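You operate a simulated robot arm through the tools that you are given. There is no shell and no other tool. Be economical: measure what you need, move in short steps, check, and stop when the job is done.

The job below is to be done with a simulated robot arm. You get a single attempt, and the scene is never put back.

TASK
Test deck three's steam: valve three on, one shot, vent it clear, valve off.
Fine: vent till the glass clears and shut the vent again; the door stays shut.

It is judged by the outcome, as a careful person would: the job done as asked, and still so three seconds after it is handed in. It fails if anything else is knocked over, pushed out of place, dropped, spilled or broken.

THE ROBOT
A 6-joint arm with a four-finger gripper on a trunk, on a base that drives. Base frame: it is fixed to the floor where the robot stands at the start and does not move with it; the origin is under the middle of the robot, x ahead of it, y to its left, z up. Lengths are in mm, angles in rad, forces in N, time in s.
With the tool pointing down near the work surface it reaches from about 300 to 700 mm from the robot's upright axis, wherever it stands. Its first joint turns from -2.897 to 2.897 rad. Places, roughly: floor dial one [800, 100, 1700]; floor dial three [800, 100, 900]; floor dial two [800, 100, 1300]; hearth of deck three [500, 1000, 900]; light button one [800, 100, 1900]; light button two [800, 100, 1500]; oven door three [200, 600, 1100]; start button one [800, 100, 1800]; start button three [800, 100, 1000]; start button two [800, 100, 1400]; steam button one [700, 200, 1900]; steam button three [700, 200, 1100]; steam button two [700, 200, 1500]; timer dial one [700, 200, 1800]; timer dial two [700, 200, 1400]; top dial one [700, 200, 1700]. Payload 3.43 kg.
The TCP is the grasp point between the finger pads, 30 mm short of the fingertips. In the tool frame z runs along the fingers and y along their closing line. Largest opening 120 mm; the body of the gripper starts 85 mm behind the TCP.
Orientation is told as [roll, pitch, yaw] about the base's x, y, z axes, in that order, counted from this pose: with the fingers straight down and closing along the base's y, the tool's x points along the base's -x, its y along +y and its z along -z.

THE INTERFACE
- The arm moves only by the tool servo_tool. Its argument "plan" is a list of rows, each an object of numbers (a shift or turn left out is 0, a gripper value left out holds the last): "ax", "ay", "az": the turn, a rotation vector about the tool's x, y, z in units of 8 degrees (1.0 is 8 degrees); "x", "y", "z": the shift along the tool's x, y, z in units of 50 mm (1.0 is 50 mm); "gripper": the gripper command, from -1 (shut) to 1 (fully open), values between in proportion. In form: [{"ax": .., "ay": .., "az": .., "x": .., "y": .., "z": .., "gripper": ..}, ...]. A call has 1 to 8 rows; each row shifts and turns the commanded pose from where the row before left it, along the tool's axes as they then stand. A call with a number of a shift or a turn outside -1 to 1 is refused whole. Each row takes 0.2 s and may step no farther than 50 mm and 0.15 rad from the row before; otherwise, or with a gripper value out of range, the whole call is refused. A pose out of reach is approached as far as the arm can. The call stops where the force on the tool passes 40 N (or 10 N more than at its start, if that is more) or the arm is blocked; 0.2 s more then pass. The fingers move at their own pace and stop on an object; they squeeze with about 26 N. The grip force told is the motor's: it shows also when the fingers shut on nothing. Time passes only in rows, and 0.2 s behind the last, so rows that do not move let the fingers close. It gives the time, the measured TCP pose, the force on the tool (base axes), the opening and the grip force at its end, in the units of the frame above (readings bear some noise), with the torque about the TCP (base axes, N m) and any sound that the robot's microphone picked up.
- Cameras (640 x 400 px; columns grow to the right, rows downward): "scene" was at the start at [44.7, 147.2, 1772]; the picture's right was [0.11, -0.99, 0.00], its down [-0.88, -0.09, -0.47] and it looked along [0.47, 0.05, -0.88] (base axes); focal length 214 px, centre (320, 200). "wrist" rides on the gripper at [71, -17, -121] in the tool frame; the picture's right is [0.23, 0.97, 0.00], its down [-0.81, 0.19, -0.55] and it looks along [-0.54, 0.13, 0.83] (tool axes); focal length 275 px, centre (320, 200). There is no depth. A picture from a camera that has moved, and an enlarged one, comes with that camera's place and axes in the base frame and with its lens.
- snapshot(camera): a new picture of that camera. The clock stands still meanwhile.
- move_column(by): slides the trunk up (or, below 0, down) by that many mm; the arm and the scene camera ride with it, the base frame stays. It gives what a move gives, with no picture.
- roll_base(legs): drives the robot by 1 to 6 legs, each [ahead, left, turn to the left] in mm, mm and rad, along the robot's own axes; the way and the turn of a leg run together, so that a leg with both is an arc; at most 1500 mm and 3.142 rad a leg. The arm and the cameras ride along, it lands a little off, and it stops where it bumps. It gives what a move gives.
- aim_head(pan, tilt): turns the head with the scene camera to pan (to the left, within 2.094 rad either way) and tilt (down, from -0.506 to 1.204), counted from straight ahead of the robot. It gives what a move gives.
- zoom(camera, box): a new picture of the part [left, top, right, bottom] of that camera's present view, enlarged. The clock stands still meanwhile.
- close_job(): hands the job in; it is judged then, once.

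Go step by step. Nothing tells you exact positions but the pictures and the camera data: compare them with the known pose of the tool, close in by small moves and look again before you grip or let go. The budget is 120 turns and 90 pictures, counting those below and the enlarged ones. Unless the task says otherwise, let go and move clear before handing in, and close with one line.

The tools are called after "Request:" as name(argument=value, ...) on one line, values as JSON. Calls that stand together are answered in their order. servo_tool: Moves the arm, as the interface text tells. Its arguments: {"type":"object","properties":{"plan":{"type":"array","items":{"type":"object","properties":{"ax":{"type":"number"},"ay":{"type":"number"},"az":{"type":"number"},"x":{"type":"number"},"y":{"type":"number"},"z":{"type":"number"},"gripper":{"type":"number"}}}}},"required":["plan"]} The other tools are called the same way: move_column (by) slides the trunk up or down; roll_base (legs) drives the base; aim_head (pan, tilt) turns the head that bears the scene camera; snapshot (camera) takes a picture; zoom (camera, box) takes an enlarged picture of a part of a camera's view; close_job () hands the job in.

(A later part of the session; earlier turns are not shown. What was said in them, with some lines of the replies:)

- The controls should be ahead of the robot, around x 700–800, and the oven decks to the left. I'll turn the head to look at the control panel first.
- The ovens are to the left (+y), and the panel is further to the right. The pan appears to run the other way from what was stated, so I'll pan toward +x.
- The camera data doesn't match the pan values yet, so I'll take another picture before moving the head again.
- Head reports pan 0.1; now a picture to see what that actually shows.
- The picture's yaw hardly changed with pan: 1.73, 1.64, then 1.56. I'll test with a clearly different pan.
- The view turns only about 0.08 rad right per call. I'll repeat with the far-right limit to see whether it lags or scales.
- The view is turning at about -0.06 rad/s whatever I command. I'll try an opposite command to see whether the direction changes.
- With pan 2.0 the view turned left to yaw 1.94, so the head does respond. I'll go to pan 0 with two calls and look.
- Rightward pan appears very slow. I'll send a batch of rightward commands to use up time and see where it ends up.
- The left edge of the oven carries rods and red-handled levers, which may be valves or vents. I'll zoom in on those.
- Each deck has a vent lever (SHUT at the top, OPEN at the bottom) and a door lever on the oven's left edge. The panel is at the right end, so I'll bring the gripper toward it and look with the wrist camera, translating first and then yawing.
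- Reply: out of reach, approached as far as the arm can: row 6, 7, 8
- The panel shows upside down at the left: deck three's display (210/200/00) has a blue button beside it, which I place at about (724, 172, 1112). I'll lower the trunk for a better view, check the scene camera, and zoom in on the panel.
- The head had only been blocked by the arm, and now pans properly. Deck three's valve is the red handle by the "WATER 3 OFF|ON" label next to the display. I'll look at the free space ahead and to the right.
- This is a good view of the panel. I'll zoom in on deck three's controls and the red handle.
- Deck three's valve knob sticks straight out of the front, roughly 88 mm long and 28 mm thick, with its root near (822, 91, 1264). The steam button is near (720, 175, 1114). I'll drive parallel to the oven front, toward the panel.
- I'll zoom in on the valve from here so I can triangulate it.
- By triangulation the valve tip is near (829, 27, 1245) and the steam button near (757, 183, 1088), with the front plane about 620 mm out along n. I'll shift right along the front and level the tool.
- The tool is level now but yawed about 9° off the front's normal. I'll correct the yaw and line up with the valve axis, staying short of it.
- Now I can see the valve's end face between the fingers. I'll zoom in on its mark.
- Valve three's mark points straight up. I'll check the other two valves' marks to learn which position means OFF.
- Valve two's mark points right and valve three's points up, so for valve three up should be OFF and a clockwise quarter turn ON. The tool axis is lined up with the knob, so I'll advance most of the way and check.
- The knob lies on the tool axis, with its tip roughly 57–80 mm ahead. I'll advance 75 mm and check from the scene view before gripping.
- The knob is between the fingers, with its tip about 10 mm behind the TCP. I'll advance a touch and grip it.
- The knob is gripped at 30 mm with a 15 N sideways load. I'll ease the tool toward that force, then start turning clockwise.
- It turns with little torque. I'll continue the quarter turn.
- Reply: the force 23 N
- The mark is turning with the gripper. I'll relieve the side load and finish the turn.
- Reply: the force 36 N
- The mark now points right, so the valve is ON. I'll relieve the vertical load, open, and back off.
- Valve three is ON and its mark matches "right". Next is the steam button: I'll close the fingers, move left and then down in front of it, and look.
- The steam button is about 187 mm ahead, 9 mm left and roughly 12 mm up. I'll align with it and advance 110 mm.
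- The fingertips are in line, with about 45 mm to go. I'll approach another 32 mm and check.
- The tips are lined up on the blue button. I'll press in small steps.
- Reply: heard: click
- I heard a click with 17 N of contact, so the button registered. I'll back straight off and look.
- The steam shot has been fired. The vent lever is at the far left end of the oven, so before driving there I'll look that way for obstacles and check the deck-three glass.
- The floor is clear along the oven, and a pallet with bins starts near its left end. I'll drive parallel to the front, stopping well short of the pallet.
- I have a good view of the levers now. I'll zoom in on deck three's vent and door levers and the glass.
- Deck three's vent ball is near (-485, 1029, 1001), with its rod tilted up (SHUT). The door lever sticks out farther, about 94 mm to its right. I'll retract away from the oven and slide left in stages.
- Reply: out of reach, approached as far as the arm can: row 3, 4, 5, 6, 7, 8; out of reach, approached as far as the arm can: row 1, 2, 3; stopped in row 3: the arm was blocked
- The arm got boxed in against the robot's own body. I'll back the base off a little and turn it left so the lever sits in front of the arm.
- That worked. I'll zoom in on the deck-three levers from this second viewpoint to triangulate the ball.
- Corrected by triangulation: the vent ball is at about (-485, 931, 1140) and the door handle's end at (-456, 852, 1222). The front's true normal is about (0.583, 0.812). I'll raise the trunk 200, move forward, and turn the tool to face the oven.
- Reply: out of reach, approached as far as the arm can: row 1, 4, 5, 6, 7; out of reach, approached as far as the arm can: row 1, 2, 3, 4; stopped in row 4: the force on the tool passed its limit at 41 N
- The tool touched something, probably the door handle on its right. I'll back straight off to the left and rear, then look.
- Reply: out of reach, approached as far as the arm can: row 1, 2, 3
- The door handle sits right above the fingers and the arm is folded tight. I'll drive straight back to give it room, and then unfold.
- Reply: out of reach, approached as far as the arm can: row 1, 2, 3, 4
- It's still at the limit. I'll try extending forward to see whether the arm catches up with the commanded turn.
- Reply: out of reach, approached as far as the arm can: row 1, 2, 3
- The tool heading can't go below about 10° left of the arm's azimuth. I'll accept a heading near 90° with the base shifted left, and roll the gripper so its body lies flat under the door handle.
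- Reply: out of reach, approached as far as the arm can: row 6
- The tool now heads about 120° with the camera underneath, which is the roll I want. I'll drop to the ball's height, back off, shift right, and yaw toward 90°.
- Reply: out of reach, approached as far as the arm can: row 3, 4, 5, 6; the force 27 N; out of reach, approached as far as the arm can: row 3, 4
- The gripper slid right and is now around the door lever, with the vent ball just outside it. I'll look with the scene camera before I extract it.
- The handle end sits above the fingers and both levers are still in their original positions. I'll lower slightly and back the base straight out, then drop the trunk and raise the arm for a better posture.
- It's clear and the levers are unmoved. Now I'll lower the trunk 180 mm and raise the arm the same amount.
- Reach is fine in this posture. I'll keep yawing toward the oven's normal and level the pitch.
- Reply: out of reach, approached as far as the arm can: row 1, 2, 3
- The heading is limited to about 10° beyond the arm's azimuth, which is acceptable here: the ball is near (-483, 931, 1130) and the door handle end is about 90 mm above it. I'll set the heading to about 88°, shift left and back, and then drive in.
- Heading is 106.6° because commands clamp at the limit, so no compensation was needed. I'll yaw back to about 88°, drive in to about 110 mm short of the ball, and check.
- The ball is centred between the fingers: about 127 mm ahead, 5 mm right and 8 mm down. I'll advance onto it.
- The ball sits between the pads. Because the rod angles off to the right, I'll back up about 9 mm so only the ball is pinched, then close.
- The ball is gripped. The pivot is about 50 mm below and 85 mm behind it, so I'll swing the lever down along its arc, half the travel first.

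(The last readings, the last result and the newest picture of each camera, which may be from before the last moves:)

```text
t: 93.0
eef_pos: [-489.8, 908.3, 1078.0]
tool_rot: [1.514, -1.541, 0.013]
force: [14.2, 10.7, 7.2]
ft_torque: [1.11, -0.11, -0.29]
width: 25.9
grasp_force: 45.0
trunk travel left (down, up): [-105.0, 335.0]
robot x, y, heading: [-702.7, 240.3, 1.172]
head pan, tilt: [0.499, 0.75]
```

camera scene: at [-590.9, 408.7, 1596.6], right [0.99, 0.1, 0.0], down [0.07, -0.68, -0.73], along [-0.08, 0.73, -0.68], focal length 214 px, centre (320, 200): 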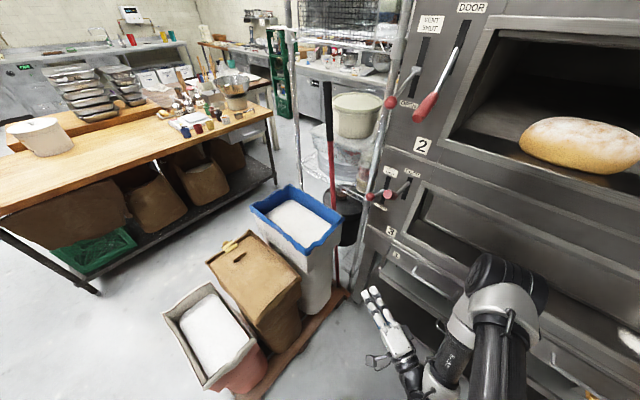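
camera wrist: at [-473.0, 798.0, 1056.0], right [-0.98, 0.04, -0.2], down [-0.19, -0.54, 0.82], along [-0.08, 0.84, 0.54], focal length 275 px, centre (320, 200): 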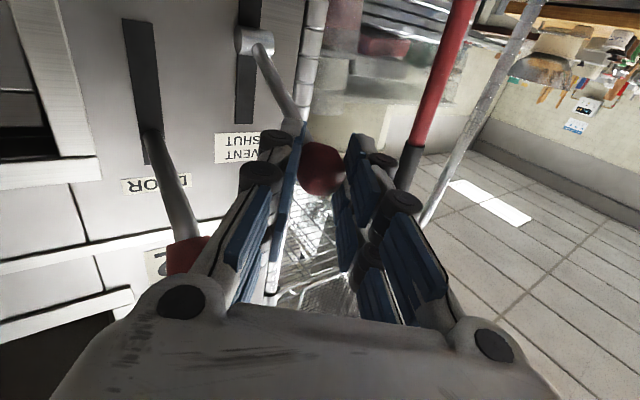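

The lever is following, with a slight inward pull. I'll continue down with a bit more inward motion.

Request:
servo_tool(plan=[{"x": 0.34, "y": -0.07, "z": 0.1}, {"x": 0.33, "y": -0.08, "z": 0.11}, {"x": 0.3, "y": -0.09, "z": 0.13}])

Request:
snapshot(camera="wrist")

Request:
zoom(camera="scene", box=[340, 130, 640, 330])

```text
t: 93.8
eef_pos: [-483.7, 917.6, 1031.0]
tool_rot: [1.612, -1.543, -0.077]
force: [0.4, -30.1, 17.6]
ft_torque: [0.05, 0.0, -0.09]
width: 25.1
grasp_force: 44.7
trunk travel left (down, up): [-105.0, 335.0]
robot x, y, heading: [-702.4, 237.2, 1.175]
head pan, tilt: [0.499, 0.75]
```

```text
14 pictures are left
camera wrist: at [-472.5, 799.0, 958.0], right [-0.98, 0.04, -0.2], down [-0.19, -0.55, 0.82], along [-0.08, 0.84, 0.54], focal length 275 px, centre (320, 200)
```

wrist: 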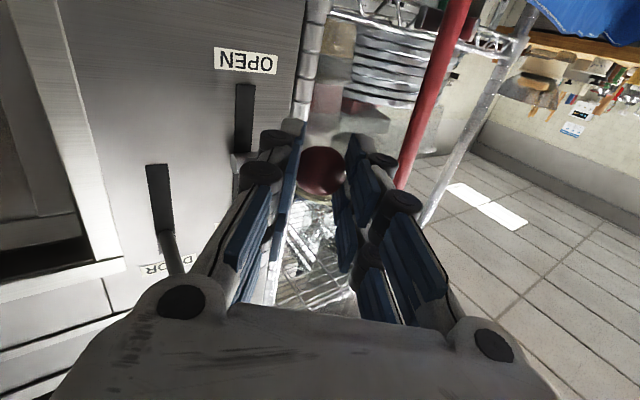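

```text
2.00 times, centred on (490, 230) of scene
camera zoom: at [-847.0, 350.4, 1602.1], right [0.99, 0.1, 0.0], down [0.07, -0.68, -0.73], along [-0.08, 0.73, -0.68], focal length 429 px, centre (-20, 140)
```

zoom: 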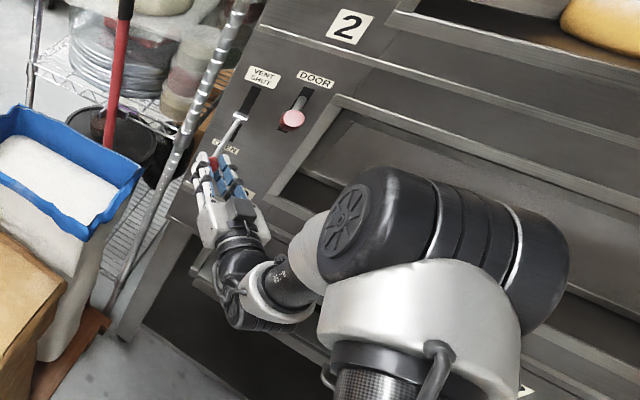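

The lever is down near OPEN. I'll ease outward and push a little further to reach the stop, then watch the glass.

Request:
servo_tool(plan=[{"z": -0.08, "x": 0.1}, {"x": 0.12}, {}, {}, {}, {}, {}, {}])

Request:
aim_head(pan=0.1, tilt=0.75)

Request:
snapshot(camera="scene")

```text
t: 95.5
eef_pos: [-482.6, 919.3, 1029.4]
tool_rot: [2.318, -1.538, -0.782]
force: [-3.9, -3.5, 40.5]
ft_torque: [0.72, 0.0, 0.08]
width: 25.2
grasp_force: 45.2
trunk travel left (down, up): [-105.0, 335.0]
robot x, y, heading: [-704.6, 236.2, 1.177]
head pan, tilt: [0.499, 0.75]
```

```text
t: 96.4
eef_pos: [-484.1, 919.9, 1028.3]
tool_rot: [2.319, -1.539, -0.782]
force: [-4.1, -3.7, 41.1]
ft_torque: [0.85, -0.04, 0.14]
width: 25.2
grasp_force: 44.6
trunk travel left (down, up): [-105.0, 335.0]
robot x, y, heading: [-699.0, 236.6, 1.174]
head pan, tilt: [0.099, 0.75]
```

```text
12 pictures are left
camera scene: at [-815.5, 348.8, 1601.9], right [0.96, -0.29, 0.0], down [-0.2, -0.65, -0.73], along [0.21, 0.7, -0.68], focal length 214 px, centre (320, 200)
```

scene: 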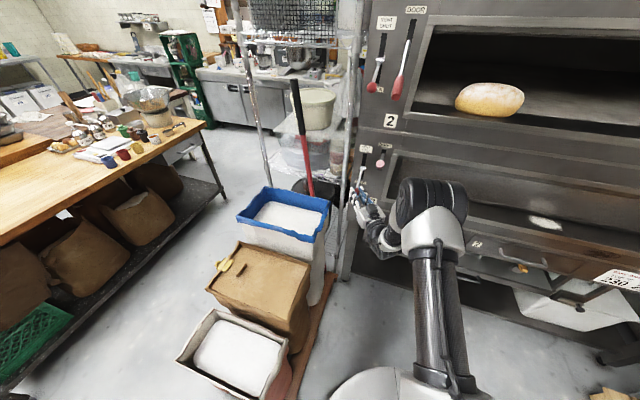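

The lever is against its OPEN stop (41 N with no movement). I'll ease the load and zoom in on the deck-three glass.

Request:
servo_tool(plan=[{"x": -0.12}, {}, {}, {}, {}, {}, {}, {}])

Request:
zoom(camera="scene", box=[370, 120, 640, 290])

```text
t: 98.2
eef_pos: [-482.7, 920.4, 1030.1]
tool_rot: [1.911, -1.543, -0.377]
force: [-4.9, -5.5, 27.8]
ft_torque: [0.85, -0.06, 0.08]
width: 25.4
grasp_force: 44.4
trunk travel left (down, up): [-105.0, 335.0]
robot x, y, heading: [-704.0, 240.7, 1.172]
head pan, tilt: [0.099, 0.75]
```

```text
2.35 times, centred on (505, 205) of scene
camera zoom: at [-815.2, 349.8, 1601.8], right [0.96, -0.29, 0.0], down [-0.2, -0.65, -0.73], along [0.21, 0.7, -0.68], focal length 505 px, centre (-115, 188)
```

zoom: 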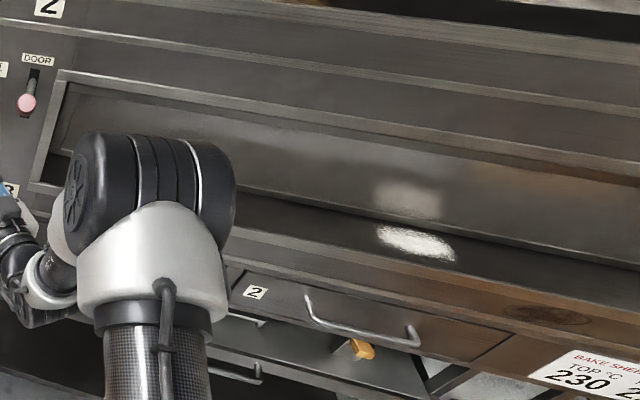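

The glass state is hard to judge from one view, so I'll wait with the vent open and compare the same view.

Request:
servo_tool(plan=[{}, {}, {}, {}, {}, {}, {}, {}])

Request:
servo_tool(plan=[{}, {}, {}, {}, {}, {}, {}, {}])

Request:
servo_tool(plan=[{}, {}, {}, {}, {}, {}, {}, {}])

Request:
servo_tool(plan=[{}, {}, {}, {}, {}, {}, {}, {}])

Request:
zoom(camera="scene", box=[370, 120, 640, 290])

```text
t: 100.0
eef_pos: [-483.5, 920.2, 1030.9]
tool_rot: [1.902, -1.544, -0.369]
force: [-6.2, -5.8, 27.9]
ft_torque: [0.64, -0.07, 0.11]
width: 25.6
grasp_force: 45.4
trunk travel left (down, up): [-105.0, 335.0]
robot x, y, heading: [-704.8, 240.3, 1.172]
head pan, tilt: [0.099, 0.75]
```

```text
t: 101.8
eef_pos: [-483.3, 920.1, 1029.5]
tool_rot: [1.897, -1.543, -0.365]
force: [-6.3, -4.4, 28.2]
ft_torque: [0.59, -0.03, 0.11]
width: 25.4
grasp_force: 45.1
trunk travel left (down, up): [-105.0, 335.0]
robot x, y, heading: [-700.2, 236.4, 1.174]
head pan, tilt: [0.099, 0.75]
```

```text
t: 103.6
eef_pos: [-483.0, 920.4, 1030.8]
tool_rot: [1.895, -1.543, -0.362]
force: [-5.8, -3.6, 28.4]
ft_torque: [0.6, 0.0, 0.14]
width: 25.2
grasp_force: 44.9
trunk travel left (down, up): [-105.0, 335.0]
robot x, y, heading: [-696.1, 234.0, 1.172]
head pan, tilt: [0.099, 0.75]
```

```text
t: 105.4
eef_pos: [-482.6, 919.6, 1030.4]
tool_rot: [1.891, -1.541, -0.358]
force: [-5.3, -3.4, 28.5]
ft_torque: [0.6, -0.02, 0.12]
width: 25.4
grasp_force: 45.2
trunk travel left (down, up): [-105.0, 335.0]
robot x, y, heading: [-700.8, 237.5, 1.168]
head pan, tilt: [0.099, 0.75]
```

```text
2.35 times, centred on (505, 205) of scene
camera zoom: at [-815.2, 350.1, 1601.8], right [0.96, -0.29, 0.0], down [-0.2, -0.65, -0.73], along [0.21, 0.7, -0.68], focal length 505 px, centre (-115, 188)
```

zoom: 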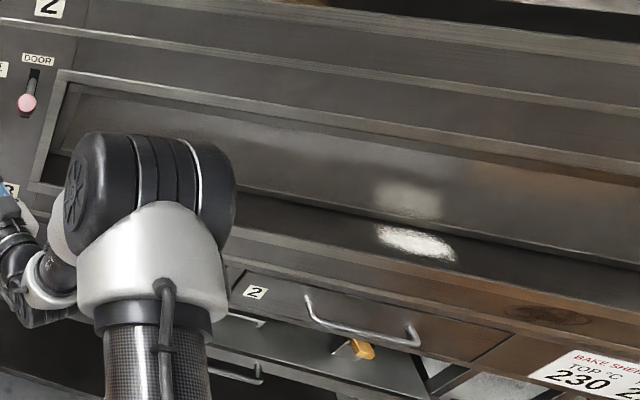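

There's no visible change between the two views. I'll zoom closer on the glass itself.

Request:
zoom(camera="scene", box=[460, 150, 600, 238])

```text
4.55 times, centred on (530, 194) of scene
camera zoom: at [-815.2, 350.1, 1601.8], right [0.96, -0.29, 0.0], down [-0.2, -0.65, -0.73], along [0.21, 0.7, -0.68], focal length 975 px, centre (-634, 227)
```

zoom: 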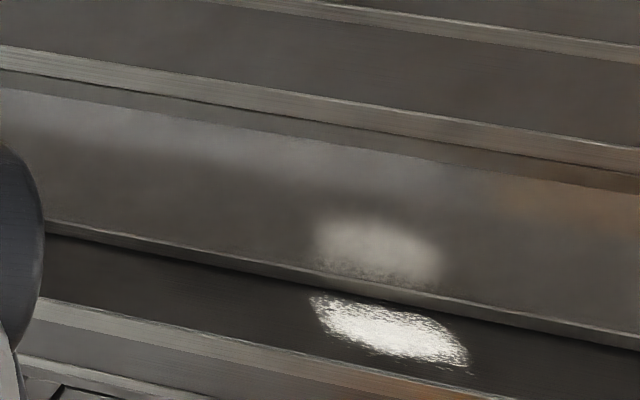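

The reflection is blurred but it isn't milky. I'll keep the vent open a good while longer and compare the same crop.

Request:
servo_tool(plan=[{}, {}, {}, {}, {}, {}, {}, {}])

Request:
servo_tool(plan=[{}, {}, {}, {}, {}, {}, {}, {}])

Request:
servo_tool(plan=[{}, {}, {}, {}, {}, {}, {}, {}])

Request:
servo_tool(plan=[{}, {}, {}, {}, {}, {}, {}, {}])

Request:
servo_tool(plan=[{}, {}, {}, {}, {}, {}, {}, {}])

Request:
servo_tool(plan=[{}, {}, {}, {}, {}, {}, {}, {}])

Request:
servo_tool(plan=[{}, {}, {}, {}, {}, {}, {}, {}])

Request:
servo_tool(plan=[{}, {}, {}, {}, {}, {}, {}, {}])

Request:
zoom(camera="scene", box=[460, 150, 600, 238])

```text
t: 107.2
eef_pos: [-482.9, 919.6, 1029.6]
tool_rot: [1.892, -1.542, -0.357]
force: [-6.1, -3.6, 28.2]
ft_torque: [0.59, 0.0, 0.13]
width: 25.7
grasp_force: 44.9
trunk travel left (down, up): [-105.0, 335.0]
robot x, y, heading: [-700.4, 241.1, 1.172]
head pan, tilt: [0.099, 0.75]
```

```text
t: 109.0
eef_pos: [-483.0, 920.5, 1029.2]
tool_rot: [1.889, -1.544, -0.355]
force: [-5.3, -3.4, 28.3]
ft_torque: [0.56, -0.02, 0.1]
width: 25.2
grasp_force: 45.1
trunk travel left (down, up): [-105.0, 335.0]
robot x, y, heading: [-701.1, 236.7, 1.175]
head pan, tilt: [0.099, 0.75]
```

```text
t: 110.8
eef_pos: [-483.4, 920.6, 1029.5]
tool_rot: [1.887, -1.542, -0.352]
force: [-6.5, -2.8, 28.4]
ft_torque: [0.57, -0.02, 0.11]
width: 25.6
grasp_force: 44.9
trunk travel left (down, up): [-105.0, 335.0]
robot x, y, heading: [-699.8, 240.4, 1.174]
head pan, tilt: [0.099, 0.75]
```

```text
t: 112.6
eef_pos: [-483.4, 920.1, 1030.1]
tool_rot: [1.884, -1.542, -0.352]
force: [-6.5, -3.5, 28.0]
ft_torque: [0.58, -0.04, 0.13]
width: 25.8
grasp_force: 44.9
trunk travel left (down, up): [-105.0, 335.0]
robot x, y, heading: [-699.1, 239.2, 1.172]
head pan, tilt: [0.099, 0.75]
```

```text
t: 114.4
eef_pos: [-483.2, 920.0, 1029.7]
tool_rot: [1.882, -1.543, -0.346]
force: [-6.4, -2.5, 26.9]
ft_torque: [0.56, -0.04, 0.11]
width: 26.0
grasp_force: 45.3
trunk travel left (down, up): [-105.0, 335.0]
robot x, y, heading: [-697.3, 236.0, 1.173]
head pan, tilt: [0.099, 0.75]
```

```text
t: 116.2
eef_pos: [-483.5, 920.0, 1030.5]
tool_rot: [1.879, -1.541, -0.346]
force: [-6.3, -2.1, 27.1]
ft_torque: [0.57, -0.04, 0.1]
width: 25.3
grasp_force: 45.3
trunk travel left (down, up): [-105.0, 335.0]
robot x, y, heading: [-698.2, 241.6, 1.172]
head pan, tilt: [0.099, 0.75]
```

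```text
t: 118.0
eef_pos: [-483.3, 919.2, 1028.6]
tool_rot: [1.878, -1.544, -0.344]
force: [-5.3, -1.4, 28.7]
ft_torque: [0.57, 0.0, 0.13]
width: 25.4
grasp_force: 45.0
trunk travel left (down, up): [-105.0, 335.0]
robot x, y, heading: [-701.9, 240.9, 1.174]
head pan, tilt: [0.099, 0.75]
```

```text
t: 119.8
eef_pos: [-483.2, 920.0, 1029.5]
tool_rot: [1.878, -1.541, -0.343]
force: [-6.2, -2.0, 27.9]
ft_torque: [0.54, -0.02, 0.11]
width: 25.7
grasp_force: 45.5
trunk travel left (down, up): [-105.0, 335.0]
robot x, y, heading: [-699.3, 239.0, 1.169]
head pan, tilt: [0.099, 0.75]
```

```text
4.55 times, centred on (530, 194) of scene
camera zoom: at [-815.2, 350.5, 1601.7], right [0.96, -0.29, 0.0], down [-0.2, -0.65, -0.73], along [0.21, 0.7, -0.68], focal length 975 px, centre (-634, 227)
```

zoom: 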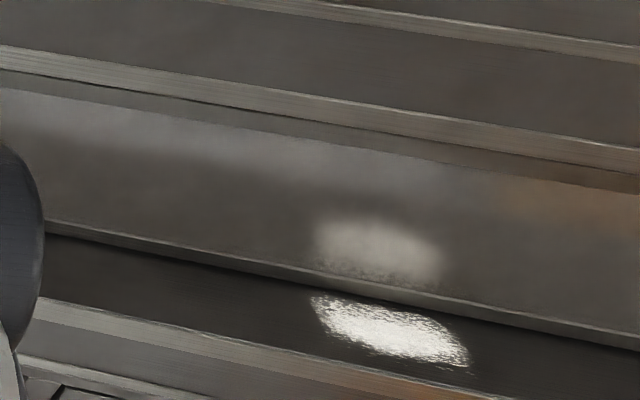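

The view is fully steady after about 26 s of open venting, and the glass shows no steam. I'll swing the vent lever back up to SHUT along its arc.

Request:
servo_tool(plan=[{"x": -0.34, "y": 0.06, "z": -0.09}, {"x": -0.34, "y": 0.04, "z": -0.05}, {"x": -0.34, "y": 0.01, "z": -0.01}])

Request:
servo_tool(plan=[{"x": -0.34, "y": -0.02, "z": 0.02}, {"x": -0.34, "y": -0.04, "z": 0.05}, {"x": -0.34, "y": -0.05, "z": 0.06}, {"x": -0.1}])

```text
t: 120.6
eef_pos: [-489.3, 909.9, 1071.6]
tool_rot: [1.232, -1.539, 0.304]
force: [-11.6, -14.3, -10.4]
ft_torque: [-1.2, 0.15, 0.23]
width: 25.6
grasp_force: 45.0
trunk travel left (down, up): [-105.0, 335.0]
robot x, y, heading: [-701.2, 236.3, 1.177]
head pan, tilt: [0.099, 0.75]
```

```text
t: 121.6
eef_pos: [-483.8, 922.3, 1129.2]
tool_rot: [1.314, -1.544, 0.221]
force: [-19.9, 10.6, -12.6]
ft_torque: [-0.27, 0.06, 0.24]
width: 25.2
grasp_force: 45.0
trunk travel left (down, up): [-105.0, 335.0]
robot x, y, heading: [-701.5, 237.0, 1.176]
head pan, tilt: [0.099, 0.75]
```

The lever is back at its starting height. I'll nudge it up to make sure it's at the SHUT stop.

Request:
servo_tool(plan=[{"x": -0.1, "y": 0.04}, {"x": -0.06}, {}])

```text
t: 122.4
eef_pos: [-482.3, 923.1, 1130.2]
tool_rot: [0.953, -1.534, 0.581]
force: [-17.2, 8.8, -34.4]
ft_torque: [0.16, -0.12, 0.31]
width: 25.0
grasp_force: 45.2
trunk travel left (down, up): [-105.0, 335.0]
robot x, y, heading: [-700.8, 236.7, 1.176]
head pan, tilt: [0.099, 0.75]
```

It's at the SHUT stop. I'll relax, open, and back out the way I came.

Request:
servo_tool(plan=[{"x": 0.12, "y": 0.03}, {"gripper": 0.2}, {}, {}, {"z": -0.6}, {"z": -0.8}, {"z": -0.8}])

Request:
snapshot(camera="wrist")

```text
t: 124.0
eef_pos: [-485.1, 810.4, 1134.3]
tool_rot: [1.511, -1.543, 0.023]
force: [-1.0, -1.2, -0.4]
ft_torque: [-0.01, 0.0, -0.01]
width: 72.1
grasp_force: 0.0
trunk travel left (down, up): [-105.0, 335.0]
robot x, y, heading: [-702.6, 239.0, 1.176]
head pan, tilt: [0.099, 0.75]
```

```text
7 pictures are left
camera wrist: at [-475.0, 689.2, 1062.5], right [-0.98, 0.04, -0.2], down [-0.19, -0.54, 0.82], along [-0.08, 0.84, 0.54], focal length 275 px, centre (320, 200)
```

wrist: 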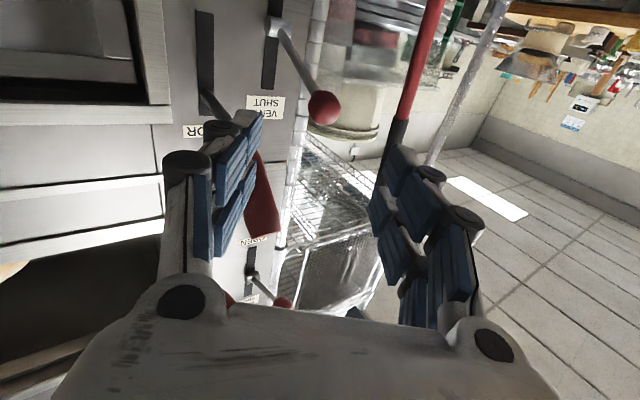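

The vent lever is back exactly as it was and the door lever is undisturbed. I'll back away and turn to face the original heading for the trip back to the valve.

Request:
roll_base(legs=[[-150, 0, 0], [0, 0, -1.176]])

```text
t: 128.3
eef_pos: [-146.8, 132.0, 1133.8]
tool_rot: [1.459, -1.542, -1.091]
force: [0.8, -0.2, -0.7]
ft_torque: [-0.03, 0.04, 0.07]
width: 71.7
grasp_force: 0.1
trunk travel left (down, up): [-105.0, 335.0]
robot x, y, heading: [-759.3, 104.5, 0.013]
head pan, tilt: [0.099, 0.75]
```

I'm now heading along +x. I'll drive back to the panel position and re-orient the tool toward the valve.

Request:
roll_base(legs=[[909, -243, -0.013]])

Request:
servo_tool(plan=[{"ax": -0.9, "x": -0.5}, {"ax": -0.9, "x": -0.5}, {"ax": -0.9, "x": -0.5}, {"ax": -0.9, "x": -0.5}, {"az": 0.9}, {"az": 0.9}, {"az": 0.9}, {"az": 0.9}])

Request:
servo_tool(plan=[{"az": 0.95}, {"az": 0.95}, {"az": 0.95}, {"az": 0.95}, {"az": 0.95}, {"az": 0.95}, {"az": 0.95}, {"az": 0.95}])

```text
t: 133.2
eef_pos: [768.7, -107.4, 1133.0]
tool_rot: [1.453, -1.54, -1.09]
force: [-0.2, -0.2, -0.1]
ft_torque: [0.05, 0.01, 0.0]
width: 71.8
grasp_force: 0.0
trunk travel left (down, up): [-105.0, 335.0]
robot x, y, heading: [157.5, -130.6, 0.008]
head pan, tilt: [0.099, 0.75]
```

```text
t: 135.0
eef_pos: [770.6, -109.6, 1234.7]
tool_rot: [1.591, -1.04, -0.72]
force: [-0.3, 0.0, -0.2]
ft_torque: [0.04, 0.01, 0.0]
width: 72.1
grasp_force: 0.1
trunk travel left (down, up): [-105.0, 335.0]
robot x, y, heading: [155.3, -128.4, 0.006]
head pan, tilt: [0.099, 0.75]
```

```text
t: 136.8
eef_pos: [770.2, -110.0, 1234.4]
tool_rot: [1.582, 0.022, -0.704]
force: [0.5, -1.0, 0.1]
ft_torque: [0.01, 0.01, -0.01]
width: 72.0
grasp_force: 0.1
trunk travel left (down, up): [-105.0, 335.0]
robot x, y, heading: [157.7, -131.6, 0.01]
head pan, tilt: [0.099, 0.75]
```

Orientation matches the release pose. I'll shift 37 mm left onto the knob's axis and check.

Request:
servo_tool(plan=[{"x": 0.73, "y": 0.12}, {}])

Request:
snapshot(camera="wrist")

```text
t: 137.4
eef_pos: [743.1, -87.7, 1240.5]
tool_rot: [1.581, 0.021, -0.705]
force: [0.7, 0.4, 0.3]
ft_torque: [0.02, 0.05, -0.04]
width: 72.1
grasp_force: 0.1
trunk travel left (down, up): [-105.0, 335.0]
robot x, y, heading: [156.0, -132.7, 0.002]
head pan, tilt: [0.099, 0.75]
```

```text
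6 pictures are left
camera wrist: at [610.1, -133.0, 1223.6], right [-0.17, 0.13, 0.98], down [0.26, -0.95, 0.17], along [0.95, 0.28, 0.12], focal length 275 px, centre (320, 200)
```

wrist: 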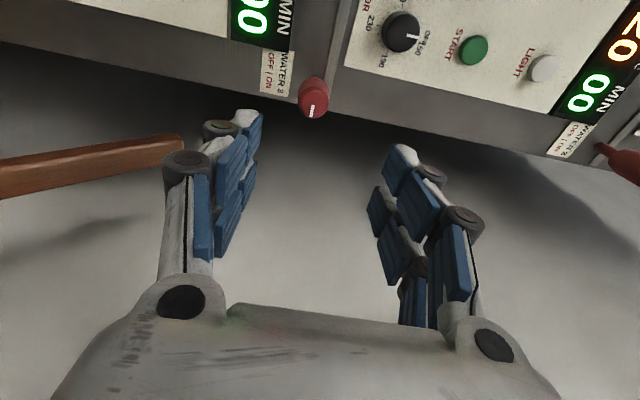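

The knob's mark points right (ON) and the tool axis is aligned within a few millimetres. I'll advance 160 mm and grip it.

Request:
servo_tool(plan=[{"y": -0.08, "x": 0.04}, {"z": 0.9}, {"z": 0.9}, {"z": 0.9}, {"z": 0.48}])

Request:
snapshot(camera="wrist")

```text
t: 138.6
eef_pos: [844.5, 36.5, 1236.5]
tool_rot: [1.583, 0.02, -0.705]
force: [1.0, -0.9, -0.2]
ft_torque: [-0.01, -0.02, 0.02]
width: 71.6
grasp_force: 0.1
trunk travel left (down, up): [-105.0, 335.0]
robot x, y, heading: [159.6, -131.2, 0.01]
head pan, tilt: [0.099, 0.75]
```

```text
5 pictures are left
camera wrist: at [712.3, -8.1, 1219.0], right [-0.17, 0.13, 0.98], down [0.26, -0.95, 0.17], along [0.95, 0.28, 0.13], focal length 275 px, centre (320, 200)
```

wrist: 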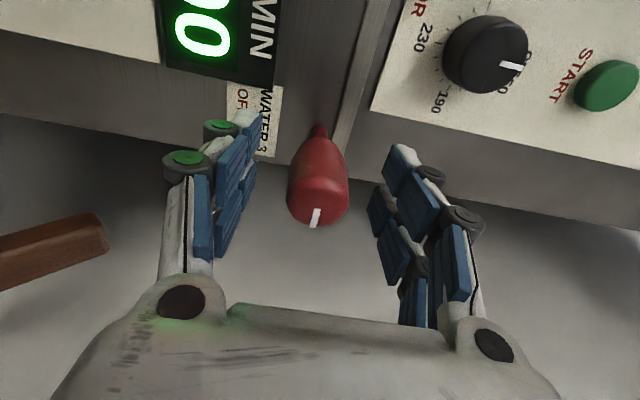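

The knob is centred between the fingers. I'll grip and start turning it counter-clockwise.

Request:
servo_tool(plan=[{"gripper": -1}, {}, {}, {}, {}, {}])

Request:
servo_tool(plan=[{"az": -0.8}, {"az": -0.8}, {"az": -0.8}, {"az": -0.8}])

```text
t: 140.0
eef_pos: [844.0, 36.1, 1236.3]
tool_rot: [1.581, 0.021, -0.705]
force: [-3.5, -1.2, -8.9]
ft_torque: [-0.12, 0.07, 0.03]
width: 30.4
grasp_force: 45.0
trunk travel left (down, up): [-105.0, 335.0]
robot x, y, heading: [154.9, -133.7, 0.011]
head pan, tilt: [0.099, 0.75]
```

```text
t: 141.0
eef_pos: [845.6, 35.7, 1235.7]
tool_rot: [1.581, -0.427, -0.709]
force: [-4.7, 1.8, -16.3]
ft_torque: [0.08, -0.07, -0.62]
width: 30.1
grasp_force: 44.8
trunk travel left (down, up): [-105.0, 335.0]
robot x, y, heading: [156.8, -132.3, 0.009]
head pan, tilt: [0.099, 0.75]
```

It's turning freely. I'll continue to the full quarter turn.

Request:
servo_tool(plan=[{"az": -0.9}, {"az": -0.9}, {"az": -0.9}, {"az": -0.9}])

Request:
servo_tool(plan=[{"az": -0.9}, {"az": -0.9}, {"az": -0.9}, {"az": -0.9}, {"az": -0.7}])

Request:
snapshot(camera="wrist")

```text
t: 142.0
eef_pos: [844.3, 38.2, 1237.0]
tool_rot: [1.586, -0.932, -0.717]
force: [-4.6, 1.4, -19.0]
ft_torque: [0.45, -0.34, -0.15]
width: 29.8
grasp_force: 44.8
trunk travel left (down, up): [-105.0, 335.0]
robot x, y, heading: [154.9, -132.5, 0.006]
head pan, tilt: [0.099, 0.75]
```

```text
t: 143.2
eef_pos: [843.0, 38.0, 1237.5]
tool_rot: [1.808, -1.533, -0.94]
force: [-6.6, 8.4, -16.9]
ft_torque: [0.87, -0.65, 0.87]
width: 30.1
grasp_force: 44.4
trunk travel left (down, up): [-105.0, 335.0]
robot x, y, heading: [158.2, -130.9, 0.005]
head pan, tilt: [0.099, 0.75]
```

```text
4 pictures are left
camera wrist: at [776.6, -61.8, 1163.9], right [-0.75, 0.64, -0.19], down [-0.48, -0.32, 0.81], along [0.45, 0.7, 0.55], focal length 275 px, centre (320, 200)
```

wrist: 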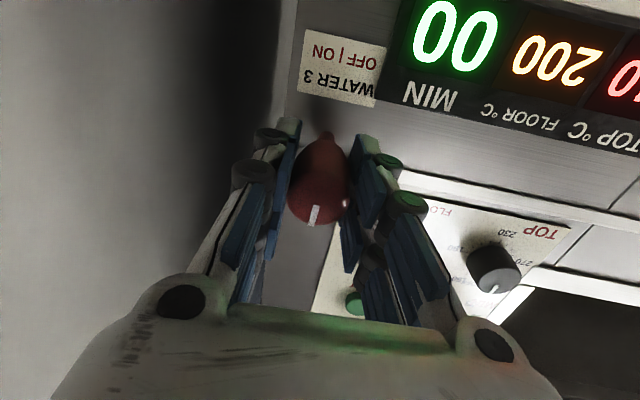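

The mark is back up, as at the start. I'll nudge it to seat at the stop, release, and back clear.

Request:
servo_tool(plan=[{"az": -0.25}, {"x": 0.06}, {"gripper": 0.2}, {}, {}, {"z": -0.9}, {"z": -0.9}, {"z": -0.9}])

Request:
zoom(camera="wrist", box=[260, 10, 460, 135])

```text
t: 145.0
eef_pos: [756.8, -67.5, 1235.8]
tool_rot: [2.673, -1.558, -1.805]
force: [-0.5, 0.5, 0.3]
ft_torque: [0.04, -0.02, -0.01]
width: 71.8
grasp_force: 0.0
trunk travel left (down, up): [-105.0, 335.0]
robot x, y, heading: [157.9, -133.7, 0.007]
head pan, tilt: [0.099, 0.75]
```

```text
3.20 times, centred on (360, 72) of wrist
camera zoom: at [691.3, -169.0, 1162.1], right [-0.74, 0.63, -0.22], down [-0.51, -0.31, 0.81], along [0.44, 0.71, 0.55], focal length 881 px, centre (192, 608)
```

zoom: 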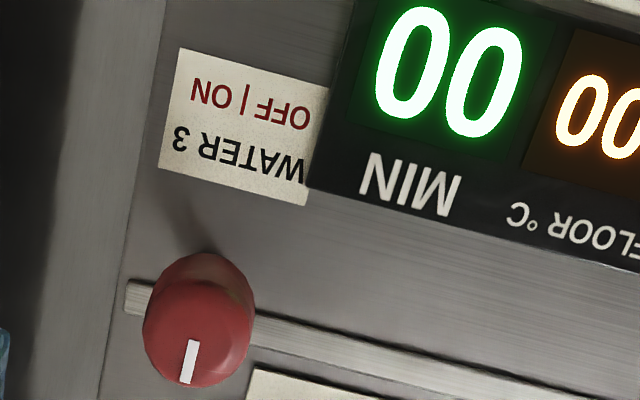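

The valve is back at OFF. I'll do one last check of the deck-three glass and levers from the same viewpoint I used right after the shot.

Request:
aim_head(pan=1.7, tilt=0.75)

Request:
snapshot(camera="scene")

```text
t: 146.7
eef_pos: [757.8, -66.9, 1234.5]
tool_rot: [2.656, -1.558, -1.79]
force: [-0.3, 0.9, 0.3]
ft_torque: [-0.04, 0.02, 0.0]
width: 71.8
grasp_force: 0.1
trunk travel left (down, up): [-105.0, 335.0]
robot x, y, heading: [153.6, -132.4, 0.0]
head pan, tilt: [1.7, 0.75]
```

```text
2 pictures are left
camera scene: at [125.9, 89.8, 1601.6], right [0.99, 0.13, 0.0], down [0.09, -0.68, -0.73], along [-0.1, 0.72, -0.68], focal length 214 px, centre (320, 200)
```

scene: 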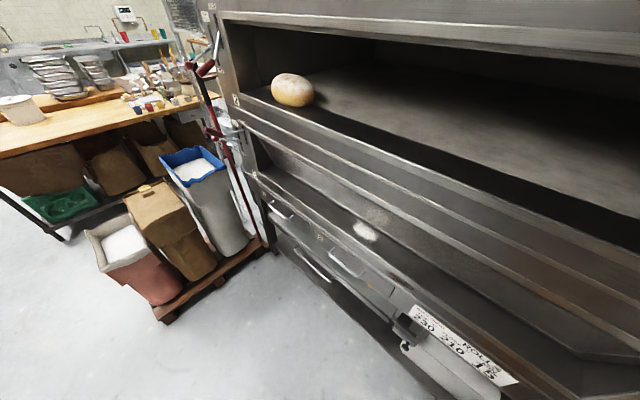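

The glass now reflects the flour patch again, which it didn't right after the shot, so it has cleared. The vent is shut, the valve is off and the door never opened, so I'm handing in.

Request:
close_job()

```text
The job is handed in.
```

Deck three's steam test is done: I turned valve three on, fired one steam shot, vented until the glass looked clear, then shut the vent and turned the valve off, with the door shut throughout. The microphone caught the button's click but no steam sound. My evidence that steam came and cleared is the glass: it showed no reflection of the flour patch just after the shot, and it did at the end. I also brushed the door lever twice while reaching the vent; it looked unmoved afterwards.
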